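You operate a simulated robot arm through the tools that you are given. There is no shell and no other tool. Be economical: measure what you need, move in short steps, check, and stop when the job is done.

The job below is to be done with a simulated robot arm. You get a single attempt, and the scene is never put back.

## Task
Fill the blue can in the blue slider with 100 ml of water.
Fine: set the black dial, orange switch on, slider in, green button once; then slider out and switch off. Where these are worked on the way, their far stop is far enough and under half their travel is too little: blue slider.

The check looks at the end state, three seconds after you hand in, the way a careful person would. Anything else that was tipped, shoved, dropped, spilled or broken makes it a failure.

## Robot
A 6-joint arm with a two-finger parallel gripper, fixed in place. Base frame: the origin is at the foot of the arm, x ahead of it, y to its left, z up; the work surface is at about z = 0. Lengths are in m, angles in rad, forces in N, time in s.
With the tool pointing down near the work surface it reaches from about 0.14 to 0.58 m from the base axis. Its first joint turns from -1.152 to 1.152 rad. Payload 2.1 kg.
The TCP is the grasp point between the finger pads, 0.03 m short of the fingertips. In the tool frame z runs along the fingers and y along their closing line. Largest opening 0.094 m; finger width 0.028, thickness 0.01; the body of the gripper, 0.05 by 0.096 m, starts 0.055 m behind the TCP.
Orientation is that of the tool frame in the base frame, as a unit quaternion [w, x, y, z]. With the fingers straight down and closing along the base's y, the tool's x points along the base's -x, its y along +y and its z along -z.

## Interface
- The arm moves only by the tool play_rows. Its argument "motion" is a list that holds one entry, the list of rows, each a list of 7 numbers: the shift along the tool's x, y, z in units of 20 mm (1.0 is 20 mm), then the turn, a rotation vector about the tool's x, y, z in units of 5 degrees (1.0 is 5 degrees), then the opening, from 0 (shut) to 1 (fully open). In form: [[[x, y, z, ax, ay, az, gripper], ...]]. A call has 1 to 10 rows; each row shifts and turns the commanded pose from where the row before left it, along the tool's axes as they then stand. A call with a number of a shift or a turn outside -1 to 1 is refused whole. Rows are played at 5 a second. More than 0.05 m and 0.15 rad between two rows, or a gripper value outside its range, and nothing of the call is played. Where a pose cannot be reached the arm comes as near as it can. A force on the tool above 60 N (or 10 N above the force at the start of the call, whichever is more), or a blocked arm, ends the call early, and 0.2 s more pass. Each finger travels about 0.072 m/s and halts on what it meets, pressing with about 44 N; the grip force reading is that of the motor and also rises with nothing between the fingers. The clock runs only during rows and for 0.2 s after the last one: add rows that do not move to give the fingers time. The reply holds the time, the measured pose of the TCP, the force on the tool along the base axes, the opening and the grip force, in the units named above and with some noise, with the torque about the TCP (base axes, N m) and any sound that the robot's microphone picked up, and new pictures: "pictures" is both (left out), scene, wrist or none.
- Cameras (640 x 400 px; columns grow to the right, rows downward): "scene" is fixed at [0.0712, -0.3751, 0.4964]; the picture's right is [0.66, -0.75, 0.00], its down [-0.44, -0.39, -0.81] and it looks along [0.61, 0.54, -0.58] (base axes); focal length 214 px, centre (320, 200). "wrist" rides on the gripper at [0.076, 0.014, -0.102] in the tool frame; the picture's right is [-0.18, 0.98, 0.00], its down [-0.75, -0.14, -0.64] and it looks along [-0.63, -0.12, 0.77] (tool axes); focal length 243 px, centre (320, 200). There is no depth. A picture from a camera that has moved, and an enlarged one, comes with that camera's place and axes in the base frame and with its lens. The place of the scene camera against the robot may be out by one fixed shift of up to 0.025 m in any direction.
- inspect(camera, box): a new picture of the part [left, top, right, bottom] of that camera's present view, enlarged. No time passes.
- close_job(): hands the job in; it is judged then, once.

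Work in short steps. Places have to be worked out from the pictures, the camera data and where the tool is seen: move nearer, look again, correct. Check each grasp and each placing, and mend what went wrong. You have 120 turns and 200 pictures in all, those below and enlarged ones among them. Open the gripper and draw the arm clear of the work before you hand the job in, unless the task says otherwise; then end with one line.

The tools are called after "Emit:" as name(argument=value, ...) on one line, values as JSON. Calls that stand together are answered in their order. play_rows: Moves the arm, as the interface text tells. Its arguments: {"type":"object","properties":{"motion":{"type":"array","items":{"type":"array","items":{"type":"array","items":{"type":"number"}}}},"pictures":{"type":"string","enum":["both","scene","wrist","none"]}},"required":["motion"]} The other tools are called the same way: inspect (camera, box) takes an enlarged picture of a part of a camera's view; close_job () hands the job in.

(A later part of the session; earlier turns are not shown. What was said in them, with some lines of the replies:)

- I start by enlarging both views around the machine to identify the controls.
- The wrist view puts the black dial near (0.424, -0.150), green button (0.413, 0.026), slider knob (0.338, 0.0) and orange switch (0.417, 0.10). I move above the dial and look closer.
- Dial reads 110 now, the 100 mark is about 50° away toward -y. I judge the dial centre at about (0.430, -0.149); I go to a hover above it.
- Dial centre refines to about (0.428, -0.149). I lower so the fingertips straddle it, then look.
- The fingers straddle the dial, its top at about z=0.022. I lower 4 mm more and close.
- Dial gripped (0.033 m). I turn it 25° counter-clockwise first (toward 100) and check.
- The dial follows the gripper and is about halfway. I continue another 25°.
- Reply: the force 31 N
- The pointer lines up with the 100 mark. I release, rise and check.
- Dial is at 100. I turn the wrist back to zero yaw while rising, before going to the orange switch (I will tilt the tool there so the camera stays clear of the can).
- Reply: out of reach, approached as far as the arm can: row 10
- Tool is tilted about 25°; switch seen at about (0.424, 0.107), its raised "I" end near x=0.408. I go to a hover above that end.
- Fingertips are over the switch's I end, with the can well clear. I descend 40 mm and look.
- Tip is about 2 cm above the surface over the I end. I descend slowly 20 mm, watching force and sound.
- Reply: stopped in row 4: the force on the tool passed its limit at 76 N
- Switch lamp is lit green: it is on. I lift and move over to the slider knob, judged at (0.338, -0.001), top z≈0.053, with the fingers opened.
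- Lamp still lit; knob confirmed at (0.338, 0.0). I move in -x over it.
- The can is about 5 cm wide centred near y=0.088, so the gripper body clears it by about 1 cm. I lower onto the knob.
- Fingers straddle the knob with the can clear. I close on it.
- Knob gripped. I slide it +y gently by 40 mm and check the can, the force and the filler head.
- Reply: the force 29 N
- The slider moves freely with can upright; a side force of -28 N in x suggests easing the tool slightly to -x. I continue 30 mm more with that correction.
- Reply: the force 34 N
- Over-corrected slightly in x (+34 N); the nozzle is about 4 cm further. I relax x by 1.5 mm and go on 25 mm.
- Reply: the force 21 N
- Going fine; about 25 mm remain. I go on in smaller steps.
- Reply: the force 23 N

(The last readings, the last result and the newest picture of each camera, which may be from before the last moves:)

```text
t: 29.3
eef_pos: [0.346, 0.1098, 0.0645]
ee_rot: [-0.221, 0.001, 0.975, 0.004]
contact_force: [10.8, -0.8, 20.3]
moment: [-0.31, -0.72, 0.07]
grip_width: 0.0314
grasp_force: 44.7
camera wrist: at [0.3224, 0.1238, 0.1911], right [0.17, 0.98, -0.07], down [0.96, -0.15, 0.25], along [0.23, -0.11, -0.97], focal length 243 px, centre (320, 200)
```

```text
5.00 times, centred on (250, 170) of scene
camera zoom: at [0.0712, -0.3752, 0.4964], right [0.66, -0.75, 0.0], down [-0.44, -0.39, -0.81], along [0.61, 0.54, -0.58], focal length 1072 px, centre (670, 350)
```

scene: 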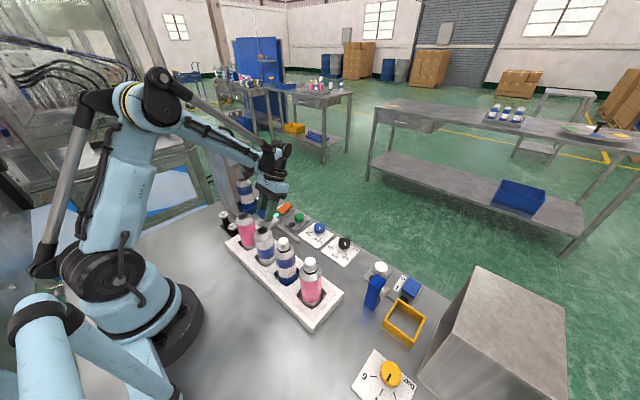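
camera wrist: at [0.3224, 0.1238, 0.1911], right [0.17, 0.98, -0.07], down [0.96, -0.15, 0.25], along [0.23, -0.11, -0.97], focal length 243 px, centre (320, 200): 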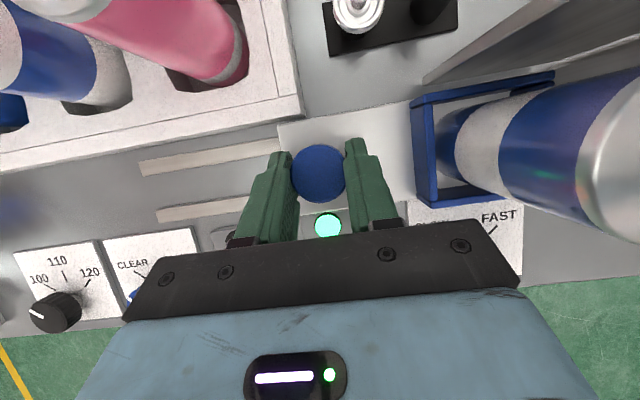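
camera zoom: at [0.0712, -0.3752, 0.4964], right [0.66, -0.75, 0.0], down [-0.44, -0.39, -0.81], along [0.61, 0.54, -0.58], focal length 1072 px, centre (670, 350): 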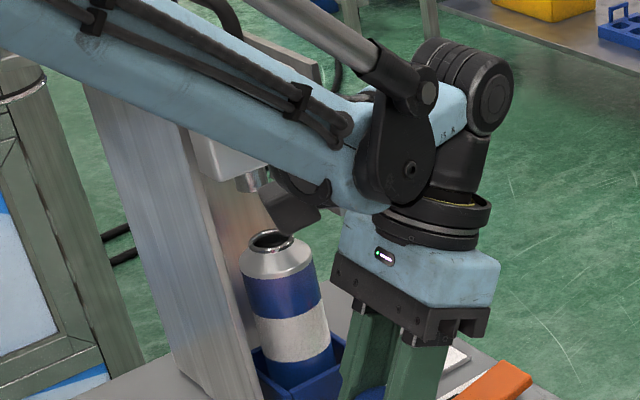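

Can mouth needs about 15 mm more to be under the nozzle; the camera housing is nearing the filler head, so I creep 10 mm.

Emit:
play_rows(motion=[[[0, 0.17, 0, 0, 0, 0, 0.3], [0, 0.17, 0, 0, 0, 0, 0.3], [0, 0.17, 0, 0, 0, 0, 0.3], [0, 0, 0, 0, 0, 0, 0.3]]], pictures="wrist")

Emit:
inspect(camera="scene", box=[210, 130, 290, 210])

```text
t: 30.3
eef_pos: [0.3461, 0.1184, 0.064]
ee_rot: [-0.224, 0.001, 0.975, 0.003]
contact_force: [2.2, -11.7, 15.2]
moment: [-0.22, 1.06, 0.22]
grip_width: 0.0316
grasp_force: 45.3
camera wrist: at [0.3226, 0.1325, 0.191], right [0.17, 0.98, -0.08], down [0.96, -0.15, 0.25], along [0.23, -0.11, -0.97], focal length 243 px, centre (320, 200)
```

wrist: 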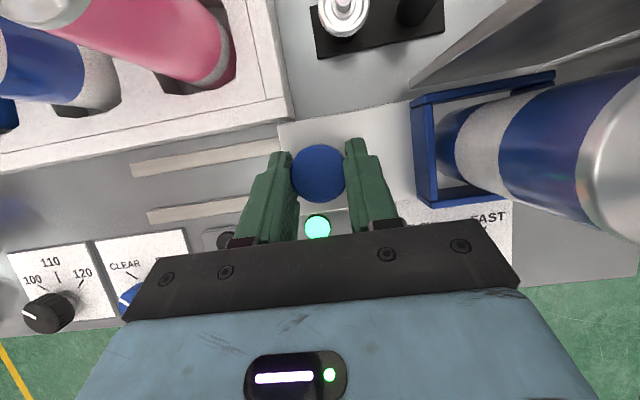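

```text
5.00 times, centred on (250, 170) of scene
camera zoom: at [0.0712, -0.3752, 0.4964], right [0.66, -0.75, 0.0], down [-0.44, -0.39, -0.81], along [0.61, 0.54, -0.58], focal length 1072 px, centre (670, 350)
```

zoom: 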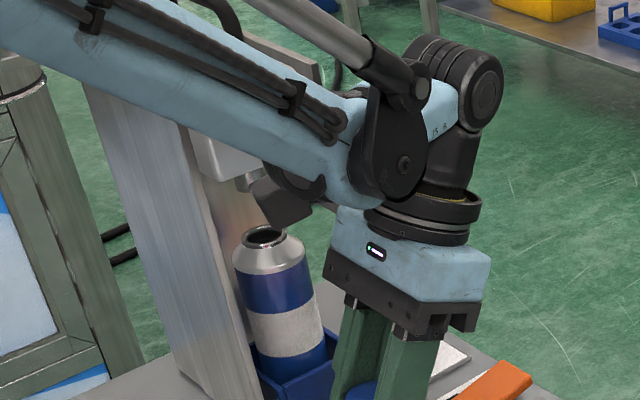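

Resistance of -12 N with no camera-contact moment, and the can mouth sits directly beneath the nozzle: this looks like the end stop. I push 2 mm more to confirm.

Emit:
play_rows(motion=[[[0, 0.1, 0, 0, 0, 0, 0.3], [0, 0, 0, 0, 0, 0, 0.3]]], pictures="none")

```text
t: 30.9
eef_pos: [0.3454, 0.1182, 0.0642]
ee_rot: [-0.223, 0.004, 0.975, -0.001]
contact_force: [2.2, -36.7, 12.1]
moment: [-0.25, 0.82, 0.15]
grip_width: 0.0314
grasp_force: 44.6
```

End stop confirmed. I unload, open, and withdraw along +x and up, away from the filler head.

Emit:
play_rows(motion=[[[0, -0.15, 0, 0, 0, 0, 0.3], [0, 0, 0, 0, 0, 0, 0.58], [0, 0, 0, 0, 0, 0, 0.58], [-0.46, 0, -0.78, 0, 0, 0, 0.58], [-0.46, 0, -0.78, 0, 0, 0, 0.58], [-0.46, 0, -0.78, 0, 0, 0, 0.58], [-0.46, 0, -0.78, 0, 0, 0, 0.58], [0, 0, 0, 0, 0, 0, 0.58]]])

Emit:
inspect(camera="scene", box=[200, 130, 320, 240])

```text
t: 32.7
eef_pos: [0.4064, 0.1184, 0.1061]
ee_rot: [-0.222, 0.001, 0.975, 0.004]
contact_force: [0.0, -0.2, -0.2]
moment: [-0.02, -0.01, 0.0]
grip_width: 0.0544
grasp_force: 0.0
camera wrist: at [0.3829, 0.1327, 0.2321], right [0.17, 0.98, -0.07], down [0.96, -0.15, 0.25], along [0.24, -0.11, -0.97], focal length 243 px, centre (320, 200)
```

scene: 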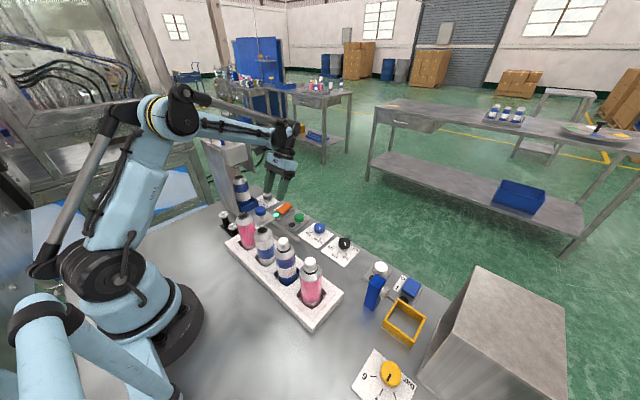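
wrist: 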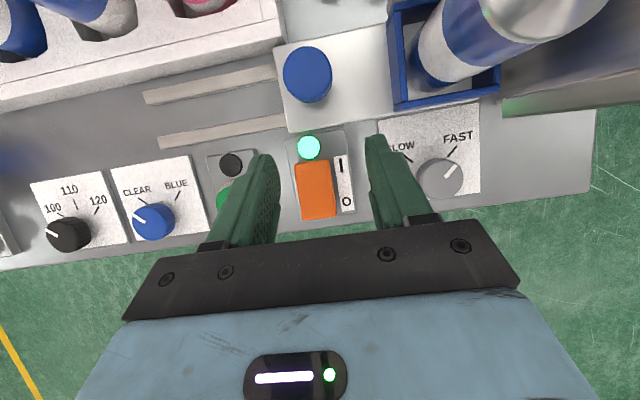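

```text
3.64 times, centred on (260, 185) of scene
camera zoom: at [0.0712, -0.3751, 0.4964], right [0.66, -0.75, 0.0], down [-0.44, -0.39, -0.81], along [0.61, 0.54, -0.58], focal length 780 px, centre (538, 254)
```

zoom: 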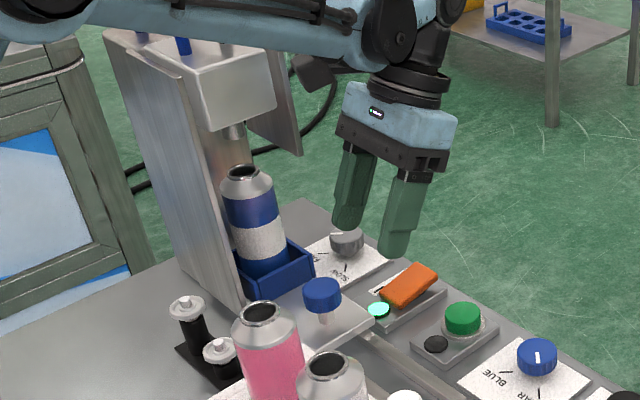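

Slider is in, can under the nozzle, switch lamp lit. Now I close the fingers and go over the green button at about (0.424, 0.028).

Emit:
play_rows(motion=[[[-0.16, -0.9, -0.08, 0, 0, 0, 0.3], [-0.16, -0.9, -0.08, 0, 0, 0, 0], [-0.16, -0.9, -0.08, 0, 0, 0, 0], [-0.16, -0.9, -0.08, 0, 0, 0, 0], [-0.16, -0.9, -0.08, 0, 0, 0, 0], [-0.2, 0, 0.4, 0, 0, 0, 0], [-0.2, 0, 0.4, 0, 0, 0, 0], [0, 0, 0, 0, 0, 0, 0]]], pictures="wrist")

Emit:
inspect(camera="scene", box=[230, 150, 350, 260])

```text
t: 34.5
eef_pos: [0.4239, 0.0283, 0.0834]
ee_rot: [-0.217, 0.001, 0.976, 0.005]
contact_force: [-0.4, 0.0, -0.2]
moment: [0.0, -0.01, 0.04]
grip_width: 0.0
grasp_force: 32.6
camera wrist: at [0.399, 0.0424, 0.2115], right [0.17, 0.98, -0.07], down [0.95, -0.15, 0.26], along [0.24, -0.11, -0.96], focal length 243 px, centre (320, 200)
```

wrist: 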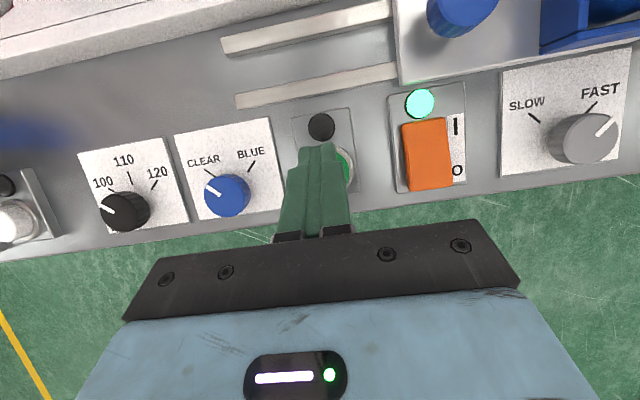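

```text
3.64 times, centred on (290, 205) of scene
camera zoom: at [0.0712, -0.3751, 0.4964], right [0.66, -0.75, 0.0], down [-0.44, -0.39, -0.81], along [0.61, 0.54, -0.58], focal length 780 px, centre (429, 182)
```

zoom: 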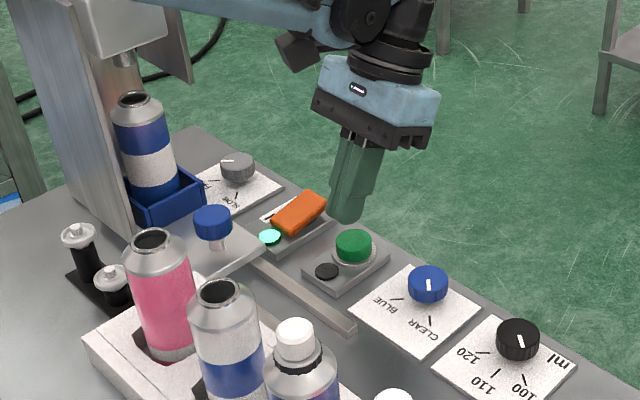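

Tip is above the button. I shift 2 mm +y and press down slowly until resistance, one single press.

Emit:
play_rows(motion=[[[-0.13, 0.1, 0.27, 0, 0, 0, 0], [-0.13, 0, 0.27, 0, 0, 0, 0], [-0.1, 0, 0.2, 0, 0, 0, 0], [-0.06, 0, 0.13, 0, 0, 0, 0], [-0.06, 0, 0.13, 0, 0, 0, 0], [-0.06, 0, 0.13, 0, 0, 0, 0]]], pictures="wrist")

```text
t: 35.9
eef_pos: [0.4241, 0.0299, 0.0606]
ee_rot: [-0.219, 0.001, 0.976, 0.004]
contact_force: [-0.1, 0.0, -0.5]
moment: [-0.03, -0.01, -0.03]
grip_width: 0.0002
grasp_force: 32.9
camera wrist: at [0.3998, 0.0436, 0.1877], right [0.17, 0.98, -0.07], down [0.95, -0.15, 0.26], along [0.24, -0.11, -0.96], focal length 243 px, centre (320, 200)
```

wrist: 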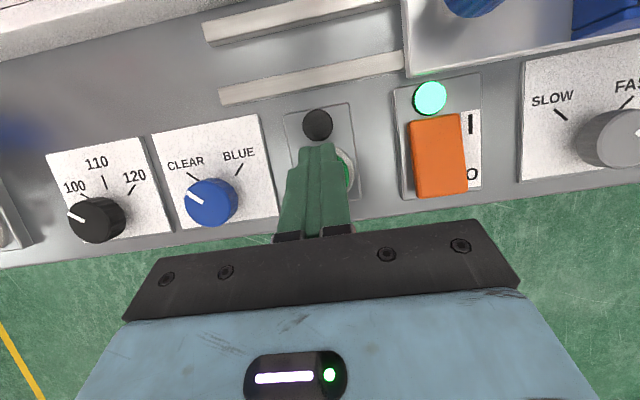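

No contact yet (tip edge at z≈0.028). I continue down in small steps.

Emit:
play_rows(motion=[[[-0.05, 0, 0.1, 0, 0, 0, 0], [-0.05, 0, 0.1, 0, 0, 0, 0], [-0.05, 0, 0.1, 0, 0, 0, 0], [-0.05, 0, 0.1, 0, 0, 0, 0], [-0.05, 0, 0.1, 0, 0, 0, 0], [-0.05, 0, 0.1, 0, 0, 0, 0]]], pictures="wrist")

```text
t: 37.3
eef_pos: [0.4244, 0.0309, 0.049]
ee_rot: [-0.219, 0.002, 0.976, 0.005]
contact_force: [3.7, 2.2, 27.5]
moment: [0.07, -0.11, 0.02]
grip_width: 0.0
grasp_force: 33.1
heard: click
camera wrist: at [0.4001, 0.0444, 0.1755], right [0.17, 0.98, -0.07], down [0.96, -0.15, 0.26], along [0.24, -0.11, -0.96], focal length 243 px, centre (320, 200)
```

wrist: 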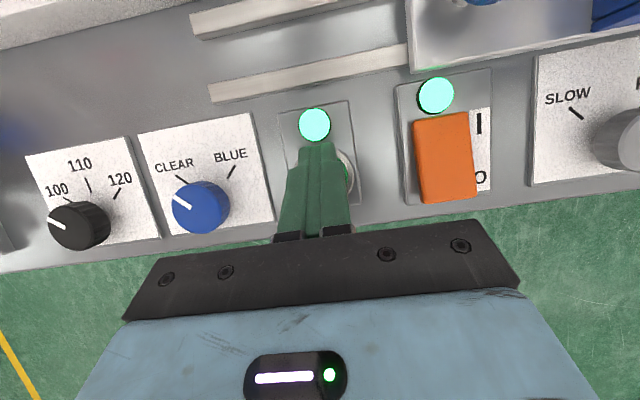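

A click and the lamp lit: filling started. I lift off and wait.

Emit:
play_rows(motion=[[[0.36, 0, -0.75, 0, 0, 0, 0], [0.36, 0, -0.75, 0, 0, 0, 0], [0.36, 0, -0.75, 0, 0, 0, 0], [0, 0, 0, 0, 0, 0, 0], [0, 0, 0, 0, 0, 0, 0], [0, 0, 0, 0, 0, 0, 0], [0, 0, 0, 0, 0, 0, 0], [0, 0, 0, 0, 0, 0, 0], [0, 0, 0, 0, 0, 0, 0]]], pictures="wrist")

Emit:
inspect(camera="scene", box=[200, 130, 320, 240])

```text
t: 39.3
eef_pos: [0.4248, 0.0299, 0.0981]
ee_rot: [-0.219, 0.001, 0.976, 0.005]
contact_force: [-0.1, 0.3, -0.3]
moment: [0.0, 0.02, 0.01]
grip_width: 0.0001
grasp_force: 33.2
camera wrist: at [0.4005, 0.0439, 0.2253], right [0.17, 0.98, -0.07], down [0.95, -0.15, 0.26], along [0.24, -0.11, -0.96], focal length 243 px, centre (320, 200)
```

wrist: 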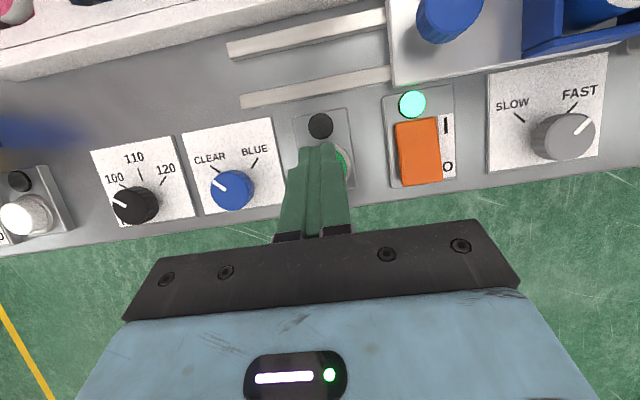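

```text
3.64 times, centred on (260, 185) of scene
camera zoom: at [0.0712, -0.3751, 0.4964], right [0.66, -0.75, 0.0], down [-0.44, -0.39, -0.81], along [0.61, 0.54, -0.58], focal length 780 px, centre (538, 254)
```

zoom: 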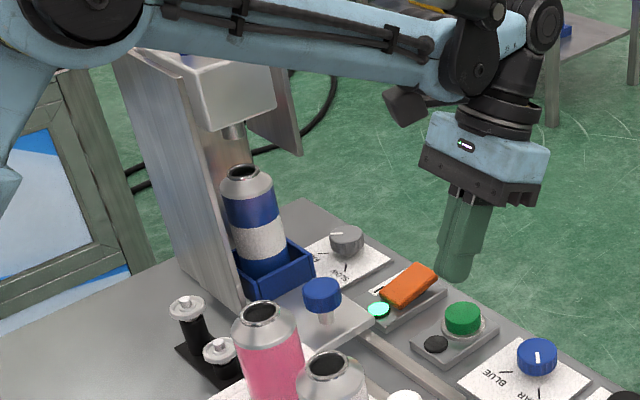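

The button lamp is off again; no flow is visible now. I wait some more seconds to be safe that dosing has ended, watching once.

Emit:
play_rows(motion=[[[0, 0, 0, 0, 0, 0, 0], [0, 0, 0, 0, 0, 0, 0], [0, 0, 0, 0, 0, 0, 0], [0, 0, 0, 0, 0, 0, 0], [0, 0, 0, 0, 0, 0, 0.58], [0, 0, 0, 0, 0, 0, 0.58], [0, 0, 0, 0, 0, 0, 0.58], [0, 0, 0, 0, 0, 0, 0.58], [0, 0, 0, 0, 0, 0, 0.58], [0, 0, 0, 0, 0, 0, 0.58]]], pictures="none")

Emit:
play_rows(motion=[[[0, 0.8, 0, 0, 0, 0, 0.58], [0, 0.9, 0, 0, 0, 0, 0.58], [0, 0.9, 0, 0, 0, 0, 0.58], [0, 0.9, 0, 0, 0, 0, 0.58], [0, 0.85, 0, 0, 0, 0, 0.58], [0, 0, 0, 0, 0, 0, 0.58], [0, 0, 0, 0, 0, 0, 0.58], [0, 0, 0, 0, 0, 0, 0.58], [0, 0, 0, 0, 0, 0, 0.58], [0, 0, 0, 0, 0, 0, 0.58]]], pictures="wrist")

Emit:
inspect(camera="scene", box=[200, 130, 320, 240])

```text
t: 41.5
eef_pos: [0.4251, 0.0299, 0.0989]
ee_rot: [-0.217, 0.002, 0.976, 0.004]
contact_force: [-0.5, 0.1, -0.6]
moment: [-0.01, -0.03, 0.0]
grip_width: 0.0546
grasp_force: 0.0
```

```text
t: 43.7
eef_pos: [0.4244, 0.1179, 0.0985]
ee_rot: [-0.222, 0.001, 0.975, 0.004]
contact_force: [-0.8, 0.0, 0.1]
moment: [0.02, -0.01, -0.02]
grip_width: 0.0547
grasp_force: 0.1
camera wrist: at [0.4005, 0.1322, 0.2246], right [0.17, 0.98, -0.07], down [0.96, -0.15, 0.25], along [0.24, -0.11, -0.97], focal length 243 px, centre (320, 200)
```

wrist: 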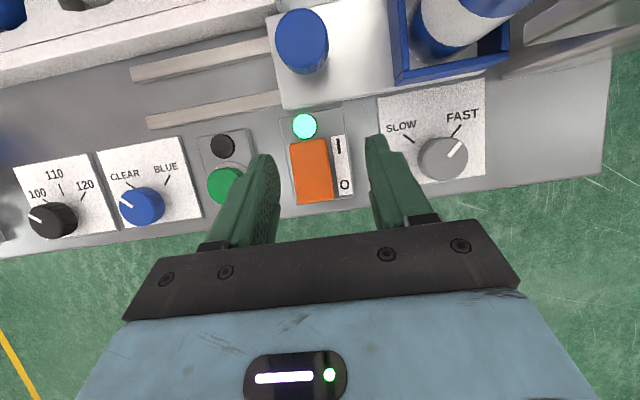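

```text
3.64 times, centred on (260, 185) of scene
camera zoom: at [0.0712, -0.3751, 0.4964], right [0.66, -0.75, 0.0], down [-0.44, -0.39, -0.81], along [0.61, 0.54, -0.58], focal length 780 px, centre (538, 254)
```

zoom: 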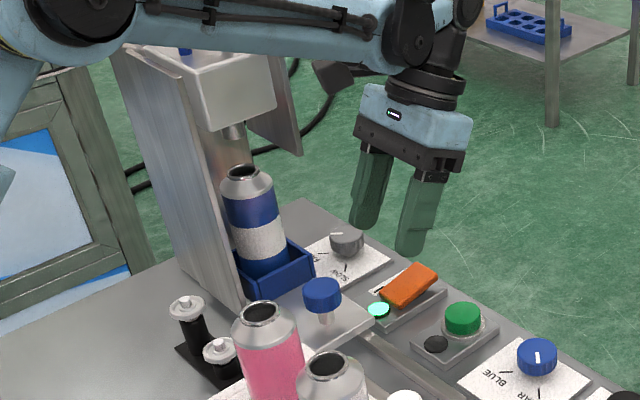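

Filling should be complete (7 s since the click). I go back down along the same path to straddle the knob and grip it.

Emit:
play_rows(motion=[[[0.56, 0, 0.64, 0, 0, 0, 0.6], [0.56, 0, 0.64, 0, 0, 0, 0.6], [0.56, 0, 0.64, 0, 0, 0, 0.6], [0.56, 0, 0.64, 0, 0, 0, 0.6], [0.55, 0, 0.64, 0, 0, 0, 0.6], [0, 0, 0, 0, 0, 0, 0.6]]], pictures="wrist")

```text
t: 45.1
eef_pos: [0.3481, 0.1177, 0.0654]
ee_rot: [-0.222, 0.001, 0.975, 0.004]
contact_force: [-0.7, -0.1, 0.2]
moment: [0.01, -0.01, 0.02]
grip_width: 0.0564
grasp_force: 0.0
camera wrist: at [0.3241, 0.1326, 0.1914], right [0.17, 0.98, -0.07], down [0.96, -0.15, 0.25], along [0.24, -0.11, -0.97], focal length 243 px, centre (320, 200)
```

wrist: 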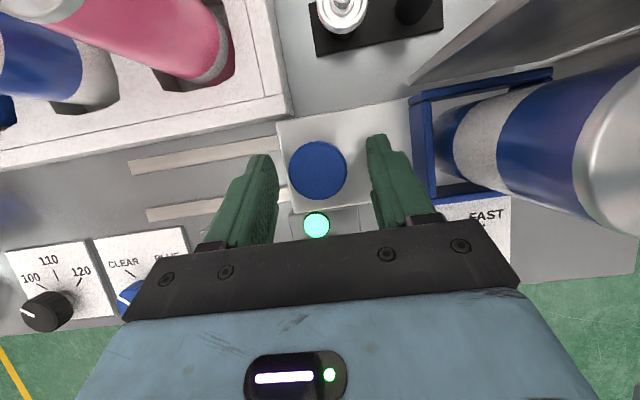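

Well placed around the knob. I close and start pulling out gently.

Emit:
play_rows(motion=[[[0, 0, 0, 0, 0, 0, 0.3], [0, 0, 0, 0, 0, 0, 0.3], [0, 0, 0, 0, 0, 0, 0.3], [0, -0.15, 0, 0, 0, 0, 0.3], [0, -0.25, 0, 0, 0, 0, 0.3], [0, -0.35, 0, 0, 0, 0, 0.3], [0, -0.35, 0, 0, 0, 0, 0.3], [0, -0.35, 0, 0, 0, 0, 0.3], [0, -0.35, 0, 0, 0, 0, 0.3], [0, 0, 0, 0, 0, 0, 0.3]]], pictures="wrist")

```text
t: 47.3
eef_pos: [0.348, 0.08, 0.0641]
ee_rot: [-0.221, 0.001, 0.975, 0.003]
contact_force: [17.9, 1.1, 21.0]
moment: [-0.18, -0.05, 0.01]
grip_width: 0.0313
grasp_force: 45.1
camera wrist: at [0.3239, 0.0954, 0.1913], right [0.17, 0.98, -0.07], down [0.96, -0.15, 0.25], along [0.24, -0.11, -0.96], focal length 243 px, centre (320, 200)
```

wrist: 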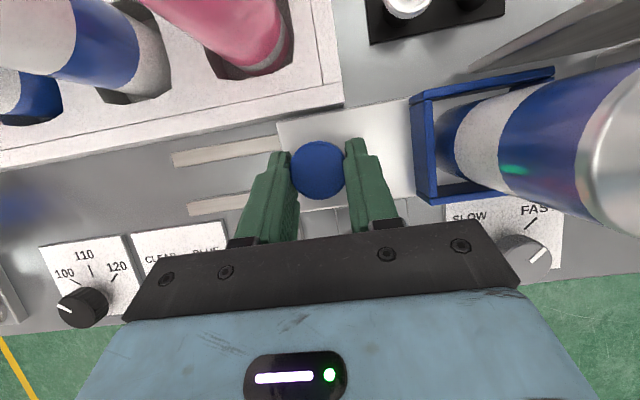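

Sliding out cleanly. I continue.

Emit:
play_rows(motion=[[[-0.02, -0.25, 0, 0, 0, 0, 0.3], [-0.02, -0.4, 0, 0, 0, 0, 0.3], [-0.01, -0.4, 0, 0, 0, 0, 0.3], [0, -0.4, 0, 0, 0, 0, 0.3], [0, -0.4, 0, 0, 0, 0, 0.3], [0, -0.4, 0, 0, 0, 0, 0.3], [0, -0.4, 0, 0, 0, 0, 0.3], [0, -0.4, 0, 0, 0, 0, 0.3], [0, -0.25, 0, 0, 0, 0, 0.3], [0, 0, 0, 0, 0, 0, 0.3]]], pictures="wrist")

```text
t: 49.5
eef_pos: [0.3479, 0.0136, 0.0637]
ee_rot: [-0.218, 0.002, 0.976, 0.005]
contact_force: [10.9, 0.6, 11.4]
moment: [-0.19, -1.26, 0.08]
grip_width: 0.0316
grasp_force: 44.9
camera wrist: at [0.3224, 0.0289, 0.1907], right [0.17, 0.98, -0.07], down [0.95, -0.15, 0.26], along [0.24, -0.11, -0.96], focal length 243 px, centre (320, 200)
```

wrist: 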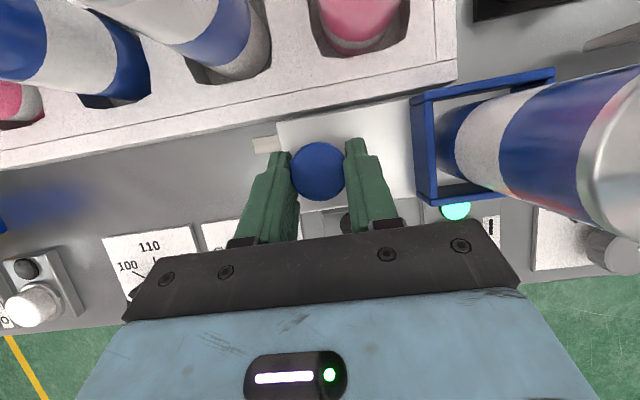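

About 15 mm remain to the start position. I pull that, creeping to the out stop.

Emit:
play_rows(motion=[[[0, -0.25, 0, 0, 0, 0, 0.3], [0, -0.25, 0, 0, 0, 0, 0.3], [0, -0.15, 0, 0, 0, 0, 0.3], [0, -0.15, 0, 0, 0, 0, 0.3], [0, -0.1, 0, 0, 0, 0, 0.3], [0, 0, 0, 0, 0, 0, 0.3]]], pictures="none")

```text
t: 50.9
eef_pos: [0.3471, -0.0027, 0.0629]
ee_rot: [-0.219, 0.0, 0.976, 0.003]
contact_force: [9.3, 5.5, 32.1]
moment: [-0.18, 0.27, -0.14]
grip_width: 0.0317
grasp_force: 45.0
```

At the out stop (y≈-0.003). I release and withdraw +x and up, then view.

Emit:
play_rows(motion=[[[0, 0.03, 0, 0, 0, 0, 0.3], [0, 0, 0, 0, 0, 0, 0.56], [0, 0, 0, 0, 0, 0, 0.56], [-0.46, 0, -0.78, 0, 0, 0, 0.56], [-0.46, 0, -0.78, 0, 0, 0, 0.56], [-0.46, 0, -0.78, 0, 0, 0, 0.56], [-0.46, 0, -0.78, 0, 0, 0, 0.56], [0, 0, -0.5, 0, 0, 0, 0.3], [0, 0, 0, 0, 0, 0, 0], [0, 0, 0, 0, 0, 0, 0]]])

Emit:
inspect(camera="scene", box=[220, 130, 340, 240])

```text
t: 53.1
eef_pos: [0.4125, -0.0018, 0.1128]
ee_rot: [-0.218, 0.001, 0.976, 0.003]
contact_force: [0.1, 0.7, -0.1]
moment: [0.0, -0.02, 0.0]
grip_width: 0.0002
grasp_force: 33.8
camera wrist: at [0.3876, 0.012, 0.2399], right [0.17, 0.98, -0.07], down [0.95, -0.15, 0.26], along [0.24, -0.11, -0.96], focal length 243 px, centre (320, 200)
```

scene: 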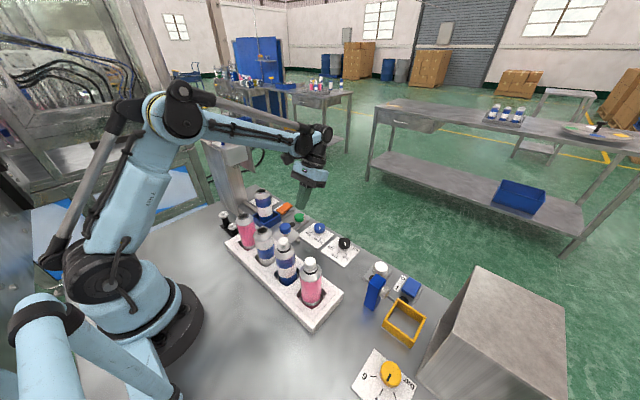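
wrist: 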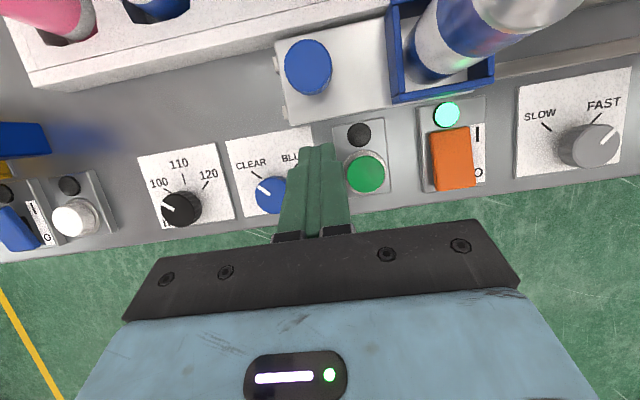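

```text
3.64 times, centred on (280, 185) of scene
camera zoom: at [0.0712, -0.3751, 0.4964], right [0.66, -0.75, 0.0], down [-0.44, -0.39, -0.81], along [0.61, 0.54, -0.58], focal length 780 px, centre (466, 254)
```

zoom: 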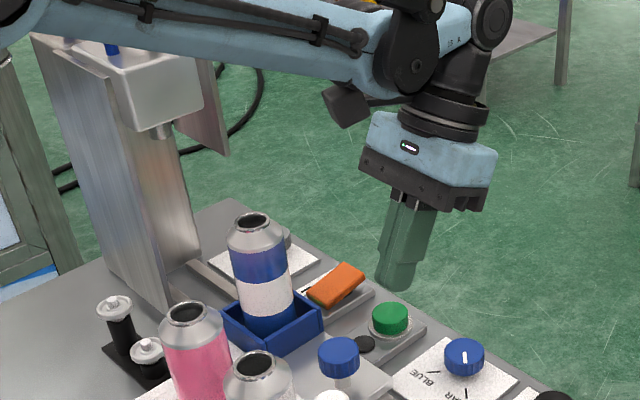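

Slider out, can standing, lamp off at the button. Now the switch's raised O end at about (0.440, 0.104): I go above it.

Emit:
play_rows(motion=[[[-0.21, 0.89, -0.1, 0, 0, 0, 0], [-0.21, 0.89, -0.1, 0, 0, 0, 0], [-0.21, 0.89, -0.1, 0, 0, 0, 0], [-0.21, 0.89, -0.1, 0, 0, 0, 0], [-0.21, 0.89, -0.1, 0, 0, 0, 0], [-0.21, 0.89, -0.1, 0, 0, 0, 0], [-0.3, 0, 0.6, 0, 0, 0, 0], [-0.3, 0, 0.6, 0, 0, 0, 0], [0, 0, 0, 0, 0, 0, 0]]], pictures="wrist")

Emit:
inspect(camera="scene", box=[230, 160, 330, 240])

```text
t: 55.1
eef_pos: [0.4408, 0.1033, 0.0855]
ee_rot: [-0.223, 0.001, 0.975, 0.004]
contact_force: [-0.5, -0.5, -1.1]
moment: [0.0, 0.03, -0.02]
grip_width: 0.0002
grasp_force: 33.2
camera wrist: at [0.4163, 0.118, 0.2131], right [0.17, 0.98, -0.07], down [0.96, -0.15, 0.25], along [0.24, -0.11, -0.97], focal length 243 px, centre (320, 200)
```

wrist: 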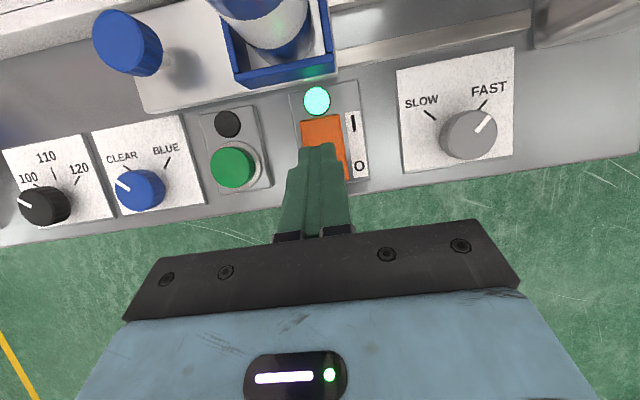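

```text
5.00 times, centred on (280, 200) of scene
camera zoom: at [0.0712, -0.3751, 0.4964], right [0.66, -0.75, 0.0], down [-0.44, -0.39, -0.81], along [0.61, 0.54, -0.58], focal length 1072 px, centre (520, 200)
```

zoom: 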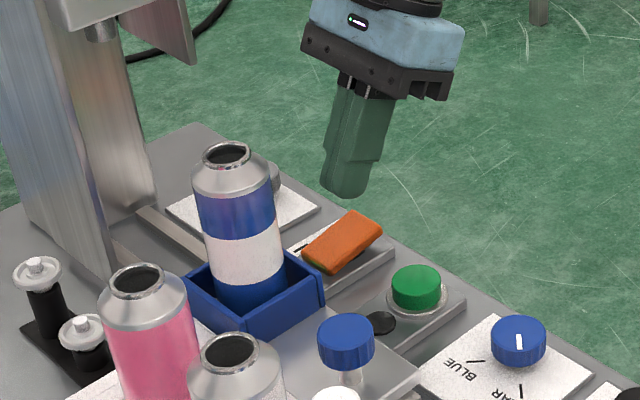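

Aligned over the O end. I press down slowly.

Emit:
play_rows(motion=[[[-0.15, 0.1, 0.32, 0, 0, 0, 0], [-0.15, 0, 0.32, 0, 0, 0, 0], [-0.07, 0, 0.15, 0, 0, 0, 0], [-0.07, 0, 0.15, 0, 0, 0, 0], [-0.07, 0, 0.15, 0, 0, 0, 0], [-0.07, 0, 0.15, 0, 0, 0, 0], [-0.07, 0, 0.15, 0, 0, 0, 0]]], pictures="wrist")

```text
t: 56.7
eef_pos: [0.4403, 0.105, 0.0555]
ee_rot: [-0.223, 0.001, 0.975, 0.005]
contact_force: [-1.3, -0.3, 0.2]
moment: [0.01, 0.01, 0.0]
grip_width: 0.0002
grasp_force: 33.1
camera wrist: at [0.4168, 0.1203, 0.1823], right [0.17, 0.98, -0.07], down [0.96, -0.15, 0.25], along [0.24, -0.11, -0.97], focal length 243 px, centre (320, 200)
```

wrist: 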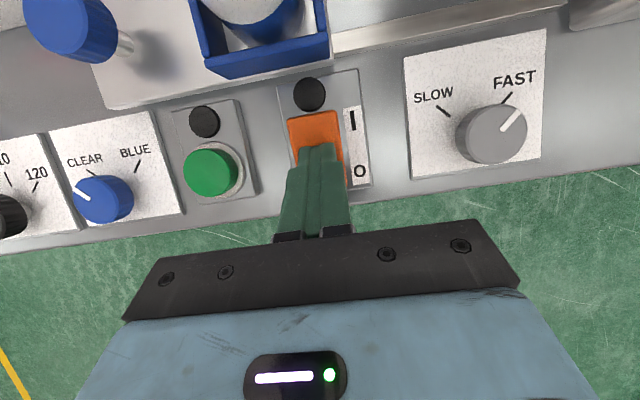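

Switch lamp is off. I lift clear, open the gripper, and verify.

Emit:
play_rows(motion=[[[0.43, 0, -0.9, 0, 0, 0, 0], [0.43, 0, -0.9, 0, 0, 0, 0], [0.43, 0, -0.9, 0, 0, 0, 0], [0.43, 0, -0.9, 0, 0, 0, 0], [0.43, 0, -0.9, 0, 0, 0, 0], [0.43, -0.5, -0.9, 0, 0, 0, 0.4], [0, -1, -0.5, 0, 0, 0, 0.8], [0, -1, 0, 0, 0, 0, 1], [0, -1, 0, 0, 0, 0, 1], [0, 0, 0, 0, 0, 0, 1]]])

Emit:
inspect(camera="scene", box=[210, 130, 370, 260])

Emit:
inspect(camera="wrist", box=[140, 0, 560, 220])

```text
t: 58.9
eef_pos: [0.4445, 0.0335, 0.1849]
ee_rot: [-0.218, 0.001, 0.976, 0.005]
contact_force: [-0.2, 0.1, -0.8]
moment: [-0.02, 0.02, 0.03]
grip_width: 0.0941
grasp_force: 0.1
camera wrist: at [0.4196, 0.0482, 0.3115], right [0.17, 0.98, -0.07], down [0.95, -0.15, 0.26], along [0.24, -0.11, -0.96], focal length 243 px, centre (320, 200)
```

scene: 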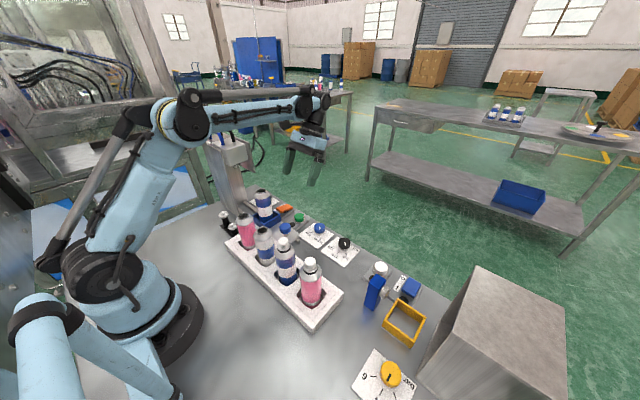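
wrist: 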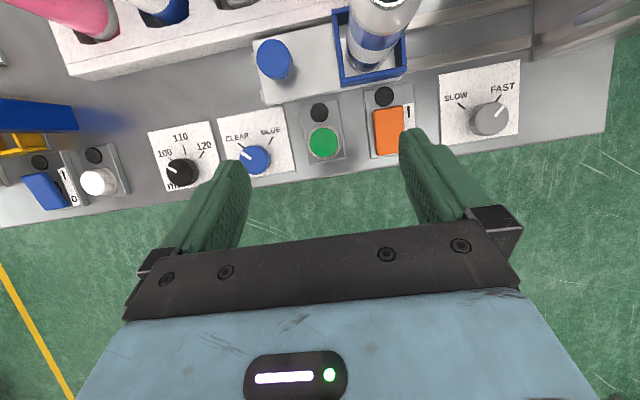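

```text
3.08 times, centred on (290, 195) of scene
camera zoom: at [0.0712, -0.3752, 0.4964], right [0.66, -0.75, 0.0], down [-0.44, -0.39, -0.81], along [0.61, 0.54, -0.58], focal length 660 px, centre (412, 215)
```

zoom: 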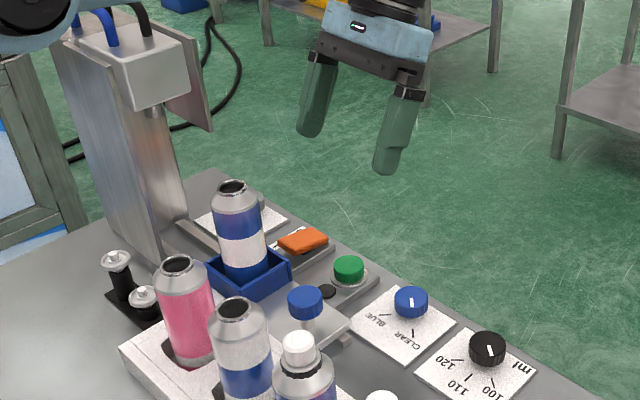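

```text
1.52 times, centred on (350, 110) of wrist
camera zoom: at [0.4196, 0.0482, 0.3115], right [0.17, 0.98, -0.07], down [0.95, -0.15, 0.26], along [0.24, -0.11, -0.96], focal length 370 px, centre (274, 337)
```

zoom: 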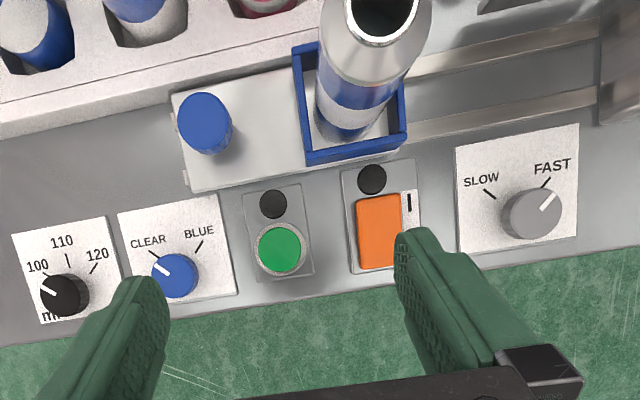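

Everything is as required: dial at 100, slider out with the can upright, switch off with its lamp dark, and the arm clear with the gripper open. I hand the job in.

Emit:
close_job()

```text
The job is handed in.
```

I ran the fill cycle for 100 ml on the blue can and handed the job in. The green button clicked once and its lamp lit, but I did not look inside the can to check the level. At the end the slider was out, the switch was off and the arm was clear.
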